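You operate a simulated robot arm through the tools that you are given. There is no shell and no other tool. Be economical: measure what you need, move in short steps, check, and stop when the job is done.

Carry out the task below with a simulated robot arm. There is one attempt and no reset: what you move stays moved.

Task
Take the white gel jar from the top of the hand-packing bench and put it on the paper liner.

It is judged by the outcome, as a careful person would: the job done as asked, and still so three seconds after it is handed in. It fails if anything else is knocked over, pushed out of place, dropped, spilled or broken.

Robot
A 6-joint arm with a two-finger parallel gripper, fixed in place. Base frame: the origin is at the foot of the arm, x ahead of it, y to its left, z up; the work surface is at about z = 0. Units: m, degrees, N and s.
With the tool pointing down near the work surface it reaches from about 0.18 to 0.46 m from the base axis. Its first joint turns from -70.0 to 70.0 degrees. Payload 1.9 kg.
Tool frame: the origin (TCP) lies between the finger pads and is the grasp point; the fingertips stand 0.023 m ahead of it; z points along the fingers, y is the line along which they close. The gripper opens to 0.094 m. The fingers are 0.038 m wide and 0.01 m thick; the gripper's body (0.054 by 0.096 m) begins 0.039 m behind the TCP.
Orientation is that of the tool frame in the base frame, as a unit quaternion [x, y, z, w]. With the fingers straight down and closing along the base's y, the tool's x points along the base's -x, its y along +y and its z along -z.

Tools
- The arm moves only by the tool jog_arm. Its argument "series" is one flat list of numbers, 5 for each row, row after row: the shift along the base's x, y, z in mm, then the turn about the base's z in degrees, then the gripper command, from -1 (shut) to 1 (fully open), values between in proportion. In form: [x, y, z, twist, hand, x, y, z, twist, hand, ...]. A call has 1 to 10 rows; each row shifts and turns the commanded pose from where the row before left it. A row lasts 0.2 s, in which the tool goes at most 0.05 m and 8.6 degrees; a call with a longer step from one row to the next is refused whole, and so is a gripper value outside its range. Where a pose cannot be reached the arm comes as near as it can. A force on the tool above 40 N (or 10 N above the force at the start of the call, whichever is more), or a blocked arm, ends the call early, and 0.2 s more pass. Each finger travels about 0.108 m/s and halts on what it meets, pressing with about 28 N; the grip force reading is that of the motor and also rises with nothing between the fingers. The clock runs only during rows and for 0.2 s after the last one: add rows that do not move to give the fingers time. It gives the time, the measured TCP pose, the force on the tool (base axes), the opening and the grip force at its end, in the units of the frame above (readings bear some noise).
- Cameras (640 x 400 px; columns grow to the right, rows downward): "scene" is fixed at [0.0414, 0.3078, 0.4085]; the picture's right is [-0.80, -0.60, 0.00], its down [-0.36, 0.49, -0.79] and it looks along [0.47, -0.64, -0.61] (base axes); focal length 273 px, centre (320, 200). "wrist" rides on the gripper at [-0.039, 0, -0.044] in the tool frame; the picture's right is [0.00, -1.00, 0.00], its down [0.97, 0.00, -0.24] and it looks along [0.24, 0.00, 0.97] (tool axes); focal length 218 px, centre (320, 200). There is no depth. A picture from a camera that has moved, and an enlarged one, comes with that camera's place and axes in the base frame and with its lens. The place of the scene camera against the robot may be out by one fixed shift of up to 0.018 m in any direction.
- camera(camera): a new picture of that camera. The clock stands still meanwhile.
- enlarge(camera, box): a new picture of the part [left, top, right, bottom] of that camera's present view, enlarged. The clock stands still meanwhile.
- close_job(): hands the job in; it is judged then, once.

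Work in short steps. Places have to be worked out from the pictures, the camera data and where the tool is seen: move nearer, look again, correct. Check each grasp and each placing, and mend what went wrong. You have 90 turns and 42 pictures in all, those below and enlarged ones among them. Open the gripper and draw the arm clear of the work before you hand the job in, unless the task says otherwise; then end with one line.

The tools are called as name(argument=value, ...) on one line, values as JSON. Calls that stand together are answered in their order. jog_arm: Moves the arm, as the interface text tells. Its arguments: {"type":"object","properties":{"series":{"type":"array"}},"required":["series"]} The other tools are called the same way: camera (camera) takes a picture; enlarge (camera, box) takes an enlarged picture of a part of a camera's view; close_job () hands the job in.

At the start:

```text
time: 0.0
tool_pos: [0.3442, 0.1453, 0.2626]
ee_rot: [-0.002, 1.0, 0.0, 0.0]
force: [0.3, 0.7, -0.1]
opening: 0.0939
finger_force: 0.1
```

scene: 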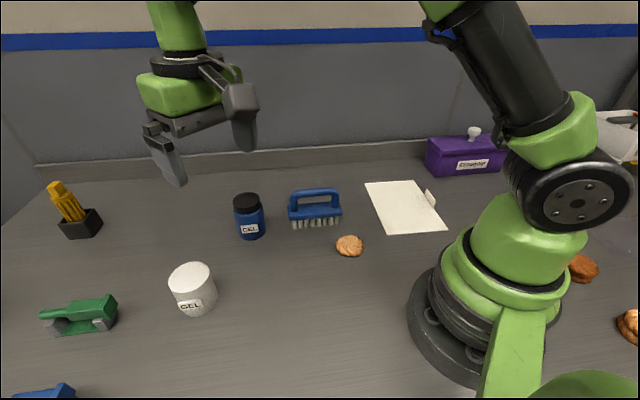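
wrist: 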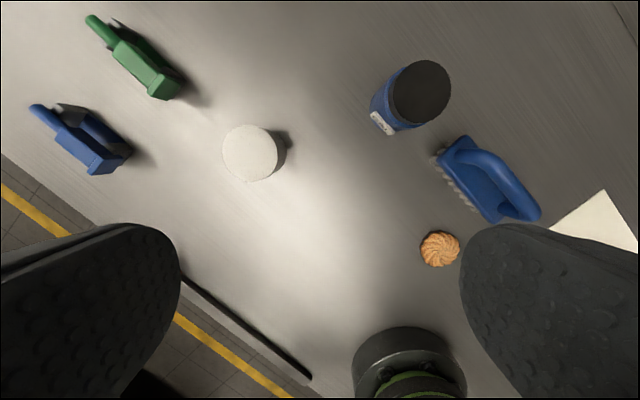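

The white jar seems to be near (0.375, 0.224), and the liner near (0.19, -0.22). I move above the jar and look again.

jog_arm(series=[15, 39, -30, 0, 1, 15, 39, -30, 0, 1, 0, 0, 0, 0, 1, 0, 0, 0, 0, 1])

camera(camera="wrist")

enlarge(camera="scene", box=[120, 220, 280, 340])

enlarge(camera="scene", box=[340, 150, 500, 250])

```text
refused: row 1 steps farther than a row can; nothing moved
```

```text
39 pictures are left
camera wrist: at [0.382, 0.1442, 0.3054], right [0.0, -1.0, 0.0], down [-0.97, 0.0, 0.24], along [-0.24, 0.0, -0.97], focal length 218 px, centre (320, 200)
```

wrist: 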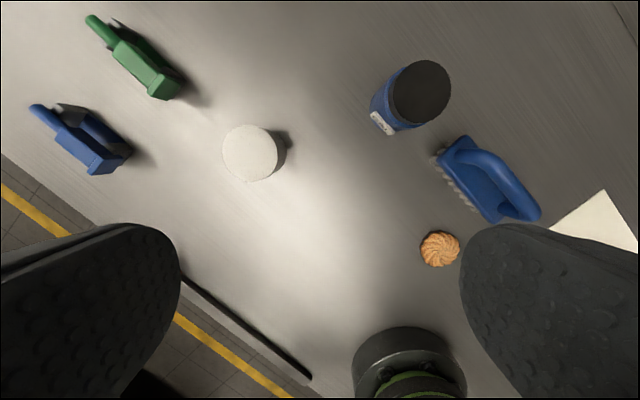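

```text
3.33 times, centred on (200, 280) of scene
camera zoom: at [0.0414, 0.3078, 0.4085], right [-0.8, -0.6, 0.0], down [-0.36, 0.49, -0.79], along [0.47, -0.64, -0.61], focal length 909 px, centre (720, -67)
```

zoom: 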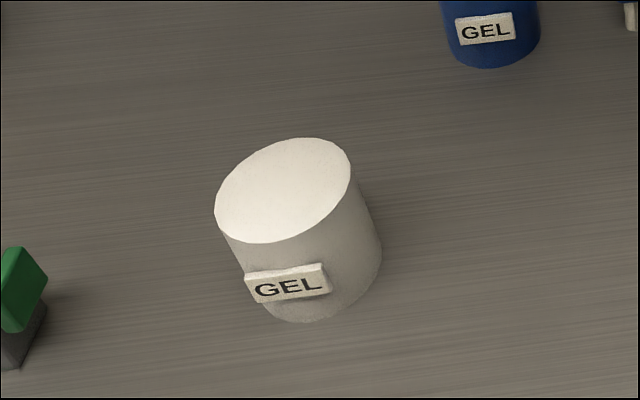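

```text
4.00 times, centred on (420, 200) of scene
camera zoom: at [0.0414, 0.3078, 0.4085], right [-0.8, -0.6, 0.0], down [-0.36, 0.49, -0.79], along [0.47, -0.64, -0.61], focal length 1091 px, centre (-80, 200)
```

zoom: 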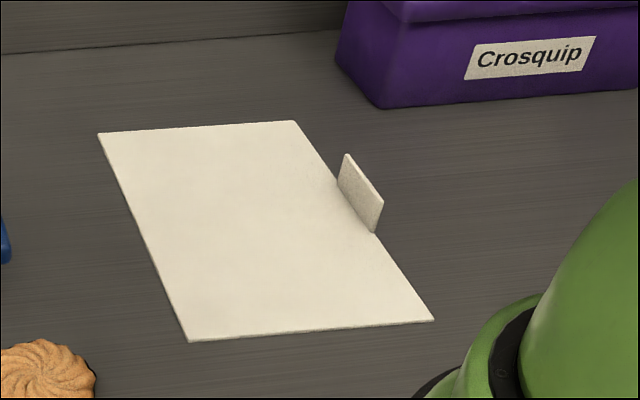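

The step was too long, so I use shorter rows. The jar is about 0.06 high and 0.065 wide, with a raised label facing roughly -x.

jog_arm(series=[0, 30, -20, 0, 1, 0, 25, -20, 0, 1, 0, 20, -20, 0, 1, 0, 0, 0, 0, 1, 0, 0, 0, 0, 1])

camera(camera="wrist")

```text
time: 1.2
tool_pos: [0.3425, 0.219, 0.2021]
ee_rot: [-0.001, 1.0, 0.0, 0.0]
force: [0.6, -0.4, -0.5]
opening: 0.0942
finger_force: 0.0
```

```text
36 pictures are left
camera wrist: at [0.3814, 0.2186, 0.2463], right [0.0, -1.0, 0.0], down [-0.97, 0.0, 0.24], along [-0.24, 0.0, -0.97], focal length 218 px, centre (320, 200)
```

wrist: 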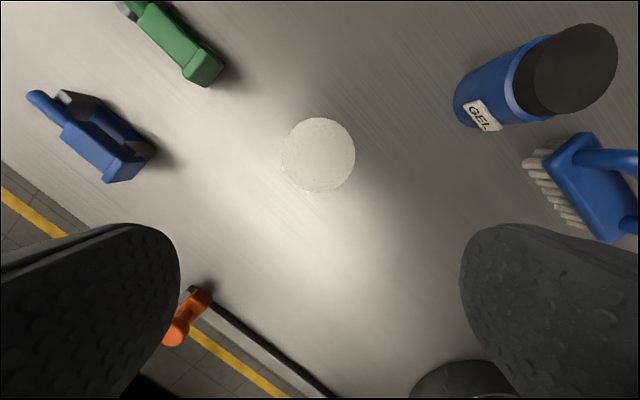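

The jar top is at about (0.374, 0.220), diameter about 0.062. The label normal is near 135–140°, so I twist -45° to close the fingers on the label-free sides, centre over the jar and look.

jog_arm(series=[8, 0, 0, -7.5, 1, 8, 0, 0, -7.5, 1, 8, 1, -10, -7.5, 1, 7.5, 0, -20, -7.5, 1, 0, 0, -20, -7.5, 1, 0, 0, -20, -7.5, 1, 0, 0, 0, 0, 1, 0, 0, 0, 0, 1])

camera(camera="wrist")

camera(camera="scene")

```text
time: 3.0
tool_pos: [0.3754, 0.222, 0.1338]
ee_rot: [0.382, 0.924, 0.0, 0.0]
force: [-0.7, -1.1, -0.5]
opening: 0.094
finger_force: 0.1
```

```text
35 pictures are left
camera wrist: at [0.4021, 0.1937, 0.1768], right [-0.71, -0.71, 0.0], down [-0.69, 0.69, 0.24], along [-0.17, 0.17, -0.97], focal length 218 px, centre (320, 200)
```

wrist: 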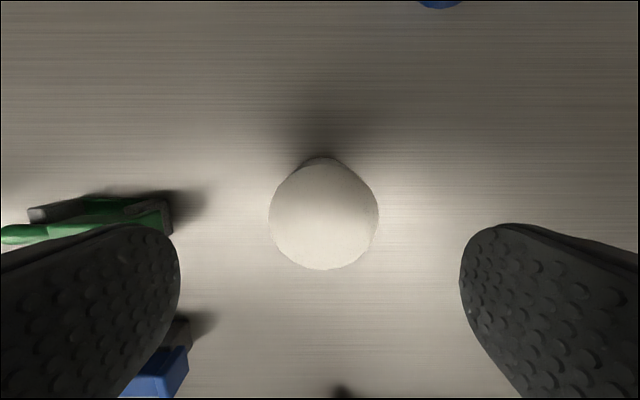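

```text
34 pictures are left
```

scene: 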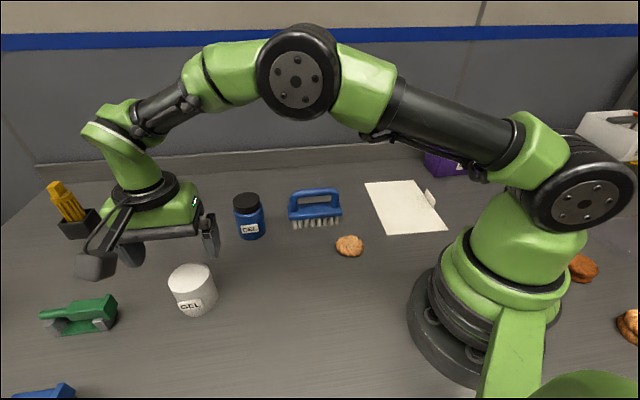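

The jar is centred within about 2–3 mm and both fingers have free space. I descend to TCP z≈0.037.

jog_arm(series=[-1, -2.5, -20, 0, 1, 0, 0, -20, 0, 1, 0, 0, -20, 0, 1, 0, 0, -20, 0, 1, 0, 0, -16, 0, 1, 0, 0, 0, 0, 1, 0, 0, 0, 0, 1])

camera(camera="scene")

camera(camera="wrist")

```text
time: 4.6
tool_pos: [0.3732, 0.2187, 0.0361]
ee_rot: [0.382, 0.924, 0.0, 0.0]
force: [-0.7, -0.1, 0.1]
opening: 0.0943
finger_force: 0.0
```

```text
33 pictures are left
```

scene: 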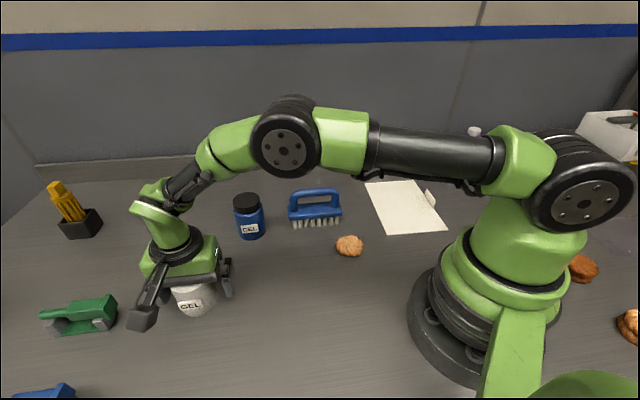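

```text
32 pictures are left
camera wrist: at [0.4002, 0.1895, 0.08], right [-0.71, -0.71, 0.0], down [-0.69, 0.69, 0.24], along [-0.17, 0.17, -0.97], focal length 218 px, centre (320, 200)
```

wrist: 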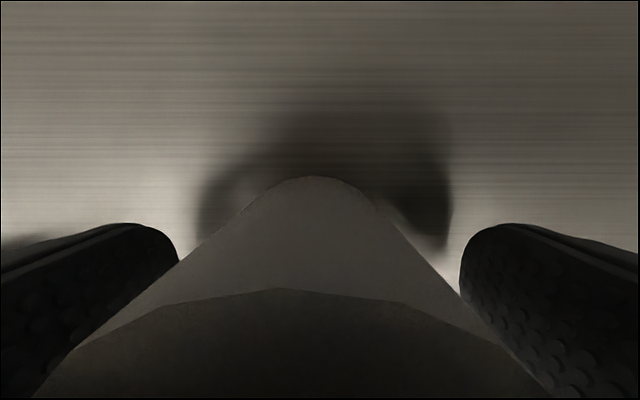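

The jar lies between the fingers with no contact yet. I close gently.

jog_arm(series=[0, 0, 0, 0, 0.5, 0, 0, 0, 0, 0.2, 0, 0, 0, 0, -0.2, 0, 0, 0, 0, -0.6, 0, 0, 0, 0, -1, 0, 0, 0, 0, -1])

```text
time: 6.0
tool_pos: [0.3722, 0.2175, 0.0369]
ee_rot: [0.382, 0.924, 0.0, 0.0]
force: [0.4, -0.4, 4.0]
opening: 0.0591
finger_force: 28.0
```

It is gripped at 0.059 with 28 N. I lift.

jog_arm(series=[0, 0, 10, 0, -1, 0, 0, 20, 0, -1, 0, 0, 25, 0, -1, 0, 0, 25, 0, -1, 0, 0, 25, 0, -1, 0, 0, 25, 0, -1, 0, 0, 0, 0, -1])

camera(camera="scene")

```text
time: 7.6
tool_pos: [0.375, 0.2169, 0.1668]
ee_rot: [0.383, 0.924, 0.0, 0.0]
force: [-0.3, 0.3, -0.6]
opening: 0.0593
finger_force: 27.9
```

```text
31 pictures are left
```

scene: 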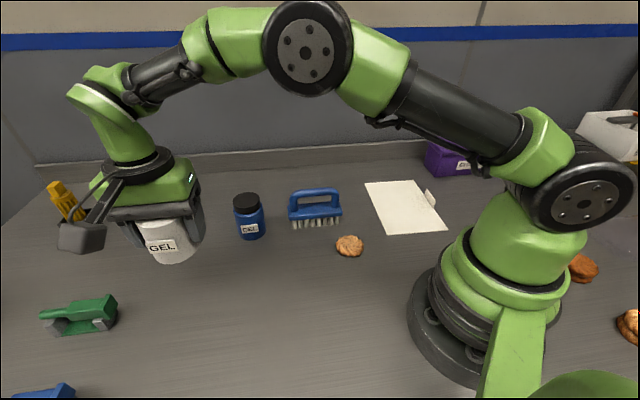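

The jar is held upright. The liner centre, corrected by the offset seen on the jar, is about (0.21, -0.225); I raise a bit and carry it across.

jog_arm(series=[0, 0, 20, 0, -1, 0, 0, 20, 0, -1, -11, -29, 0, 0, -1, -11, -29, 0, 0, -1, -11, -29, 0, 0, -1, -11, -29, 0, 0, -1, -11, -29, 0, 0, -1, -11, -29, 0, 0, -1, -11, -29, 0, 0, -1, -11, -29, 0, 0, -1])

jog_arm(series=[-11, -29, 0, 0, -1, -11, -29, 0, 0, -1, -11, -29, 0, 0, -1, -11, -29, 0, 0, -1, -11, -29, 0, 0, -1, -11, -29, 0, 0, -1, -11, -29, 0, 0, -1, 0, 0, 0, 0, -1, 0, 0, 0, 0, -1])

camera(camera="wrist")

camera(camera="scene")

```text
time: 9.8
tool_pos: [0.2861, -0.0167, 0.204]
ee_rot: [0.382, 0.924, 0.001, 0.001]
force: [-0.1, -0.6, -1.9]
opening: 0.0592
finger_force: 27.8
```

```text
time: 11.8
tool_pos: [0.2069, -0.2184, 0.205]
ee_rot: [0.382, 0.924, 0.0, 0.0]
force: [-0.6, -0.7, -1.0]
opening: 0.0593
finger_force: 27.5
```

```text
30 pictures are left
camera wrist: at [0.2339, -0.246, 0.2497], right [-0.71, -0.71, 0.0], down [-0.69, 0.69, 0.24], along [-0.17, 0.17, -0.97], focal length 218 px, centre (320, 200)
```

wrist: 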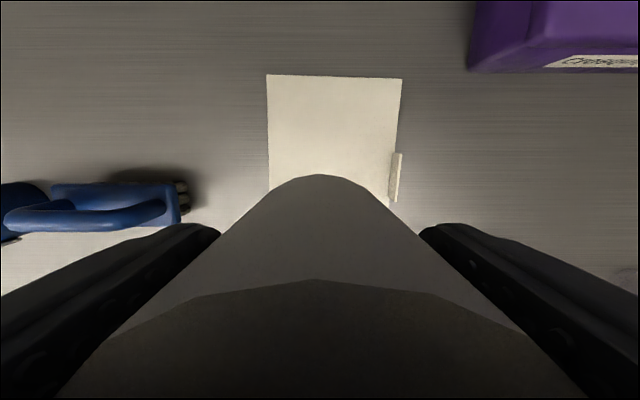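

```text
29 pictures are left
```

scene: 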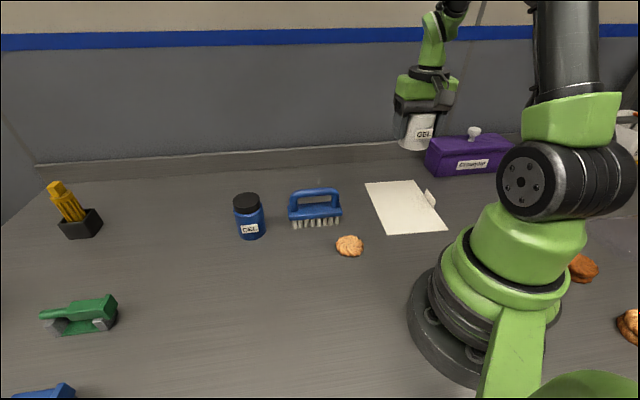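

The wrist view puts the liner centre near (0.207, -0.236), with its upright tag on the -x-y edge. I aim at (0.214, -0.229) to stay clear of the tag, and descend part way.

jog_arm(series=[3.5, -5, -20, 0, -1, 4, -5.5, -20, 0, -1, 0, 0, -20, 0, -1, 0, 0, -20, 0, -1, 0, 0, -20, 0, -1, 0, 0, -20, 0, -1, 0, 0, -20, 0, -1, 0, 0, 0, 0, -1, 0, 0, 0, 0, -1])

enlarge(camera="scene", box=[320, 130, 500, 250])

camera(camera="wrist")

```text
time: 13.8
tool_pos: [0.217, -0.2269, 0.0678]
ee_rot: [0.382, 0.924, 0.0, 0.0]
force: [0.1, 0.8, -1.0]
opening: 0.0595
finger_force: 28.0
```

```text
3.33 times, centred on (410, 190) of scene
camera zoom: at [0.0414, 0.3078, 0.4085], right [-0.8, -0.6, 0.0], down [-0.36, 0.49, -0.79], along [0.47, -0.64, -0.61], focal length 909 px, centre (20, 233)
```

zoom: 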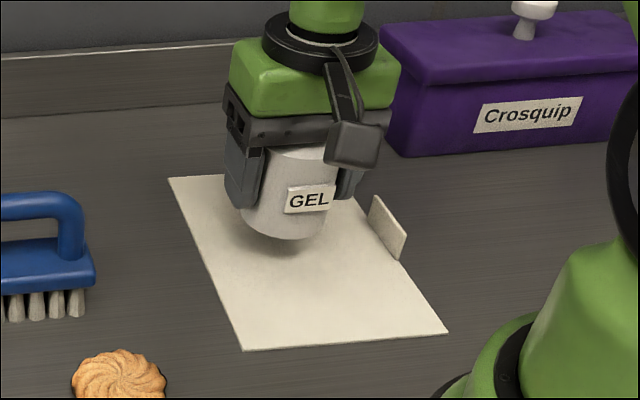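

```text
27 pictures are left
camera wrist: at [0.2436, -0.2552, 0.1111], right [-0.71, -0.71, 0.0], down [-0.69, 0.69, 0.24], along [-0.17, 0.17, -0.97], focal length 218 px, centre (320, 200)
```

wrist: 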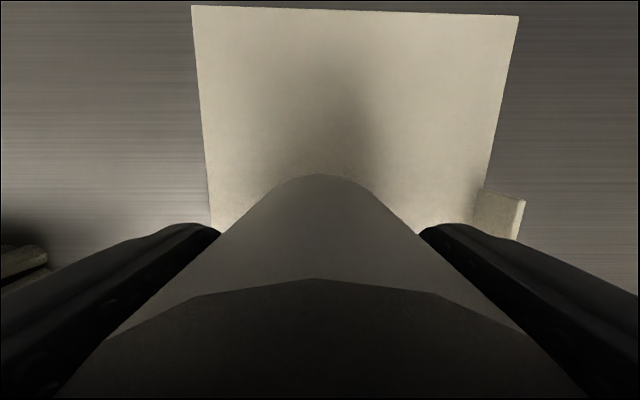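

The jar is over the liner and clear of the tag. I lower the last 28 mm in small steps.

jog_arm(series=[0, 0, -10, 0, -1, 0, 0, -8, 0, -1, 0, 0, -5, 0, -1, 0, 0, -3, 0, -1, 0, 0, -1.5, 0, -1, 0, 0, 0, 0, -1])

enlarge(camera="scene", box=[320, 130, 500, 250])

```text
time: 15.2
tool_pos: [0.2178, -0.2271, 0.0392]
ee_rot: [0.382, 0.924, -0.001, 0.0]
force: [-1.6, 2.3, 14.8]
opening: 0.0591
finger_force: 27.8
```

```text
3.33 times, centred on (410, 190) of scene
camera zoom: at [0.0414, 0.3078, 0.4085], right [-0.8, -0.6, 0.0], down [-0.36, 0.49, -0.79], along [0.47, -0.64, -0.61], focal length 909 px, centre (20, 233)
```

zoom: 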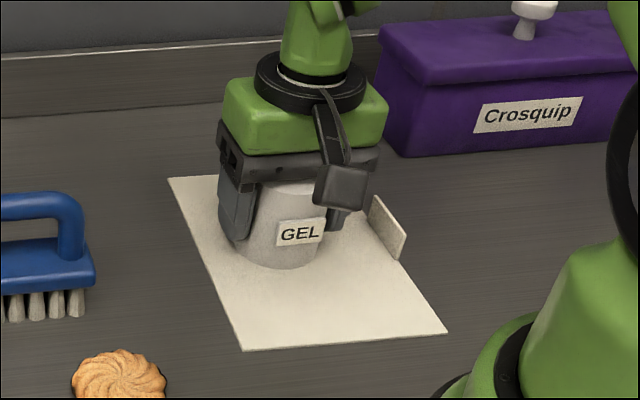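

The upward force of 14.8 N shows the jar is down on the liner. I ease up a hair and open part way, staying clear of the tag.

jog_arm(series=[0, 0, 0.7, 0, -1, 0, 0, 0, 0, 0.3, 0, 0, 0, 0, 0.6, 0, 0, 0, 0, 0.6, 0, 0, 0, 0, 0.6])

enlarge(camera="scene", box=[320, 130, 500, 250])

```text
time: 16.4
tool_pos: [0.2174, -0.2271, 0.0392]
ee_rot: [0.382, 0.924, 0.001, 0.001]
force: [-0.5, 0.4, 0.1]
opening: 0.0751
finger_force: 0.0
```

```text
3.33 times, centred on (410, 190) of scene
camera zoom: at [0.0414, 0.3078, 0.4085], right [-0.8, -0.6, 0.0], down [-0.36, 0.49, -0.79], along [0.47, -0.64, -0.61], focal length 909 px, centre (20, 233)
```

zoom: 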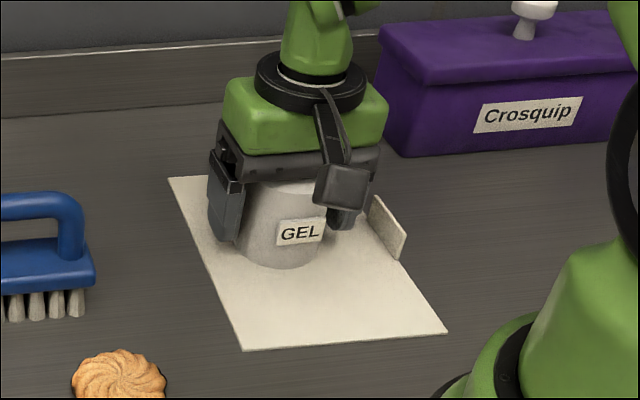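

The jar is released and standing. I rise straight up.

jog_arm(series=[0, 0, 10, 0, 0.6, 0, 0, 20, 0, 0.6, 0, 0, 25, 0, 0.6, 0, 0, 30, 0, 0.6, 0, 0, 30, 0, 1, 0, 0, 30, 0, 1, 0, 0, 30, 0, 1, 0, 0, 0, 0, 1, 0, 0, 0, 0, 1])

camera(camera="scene")

camera(camera="wrist")

```text
time: 18.4
tool_pos: [0.2158, -0.2295, 0.212]
ee_rot: [0.382, 0.924, 0.0, -0.001]
force: [-0.2, -0.7, 0.4]
opening: 0.094
finger_force: 0.0
```

```text
24 pictures are left
```

scene: 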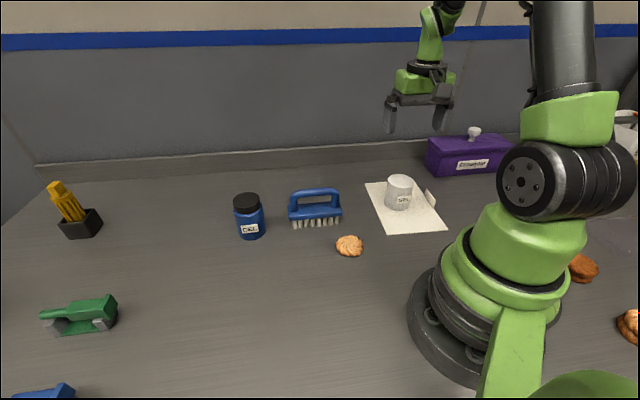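

```text
23 pictures are left
camera wrist: at [0.2425, -0.2561, 0.2558], right [-0.71, -0.71, 0.0], down [-0.69, 0.69, 0.24], along [-0.17, 0.17, -0.97], focal length 218 px, centre (320, 200)
```

wrist: 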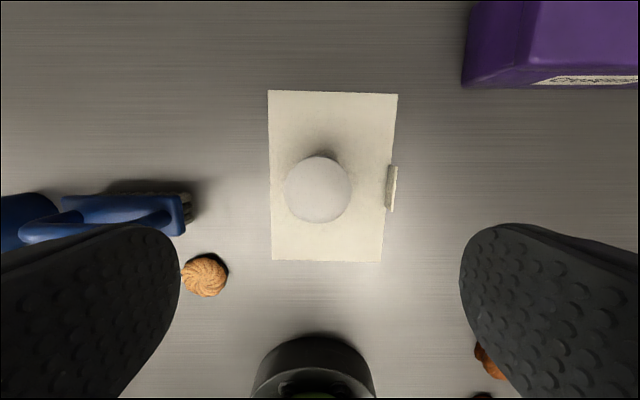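

The jar stands fully on the liner, nothing else has moved, and the arm is clear. I hand it in.

close_job()

```text
The job is handed in.
```

The white gel jar is standing upright on the paper liner; nothing else was moved, and the gripper is open and clear of the bench.
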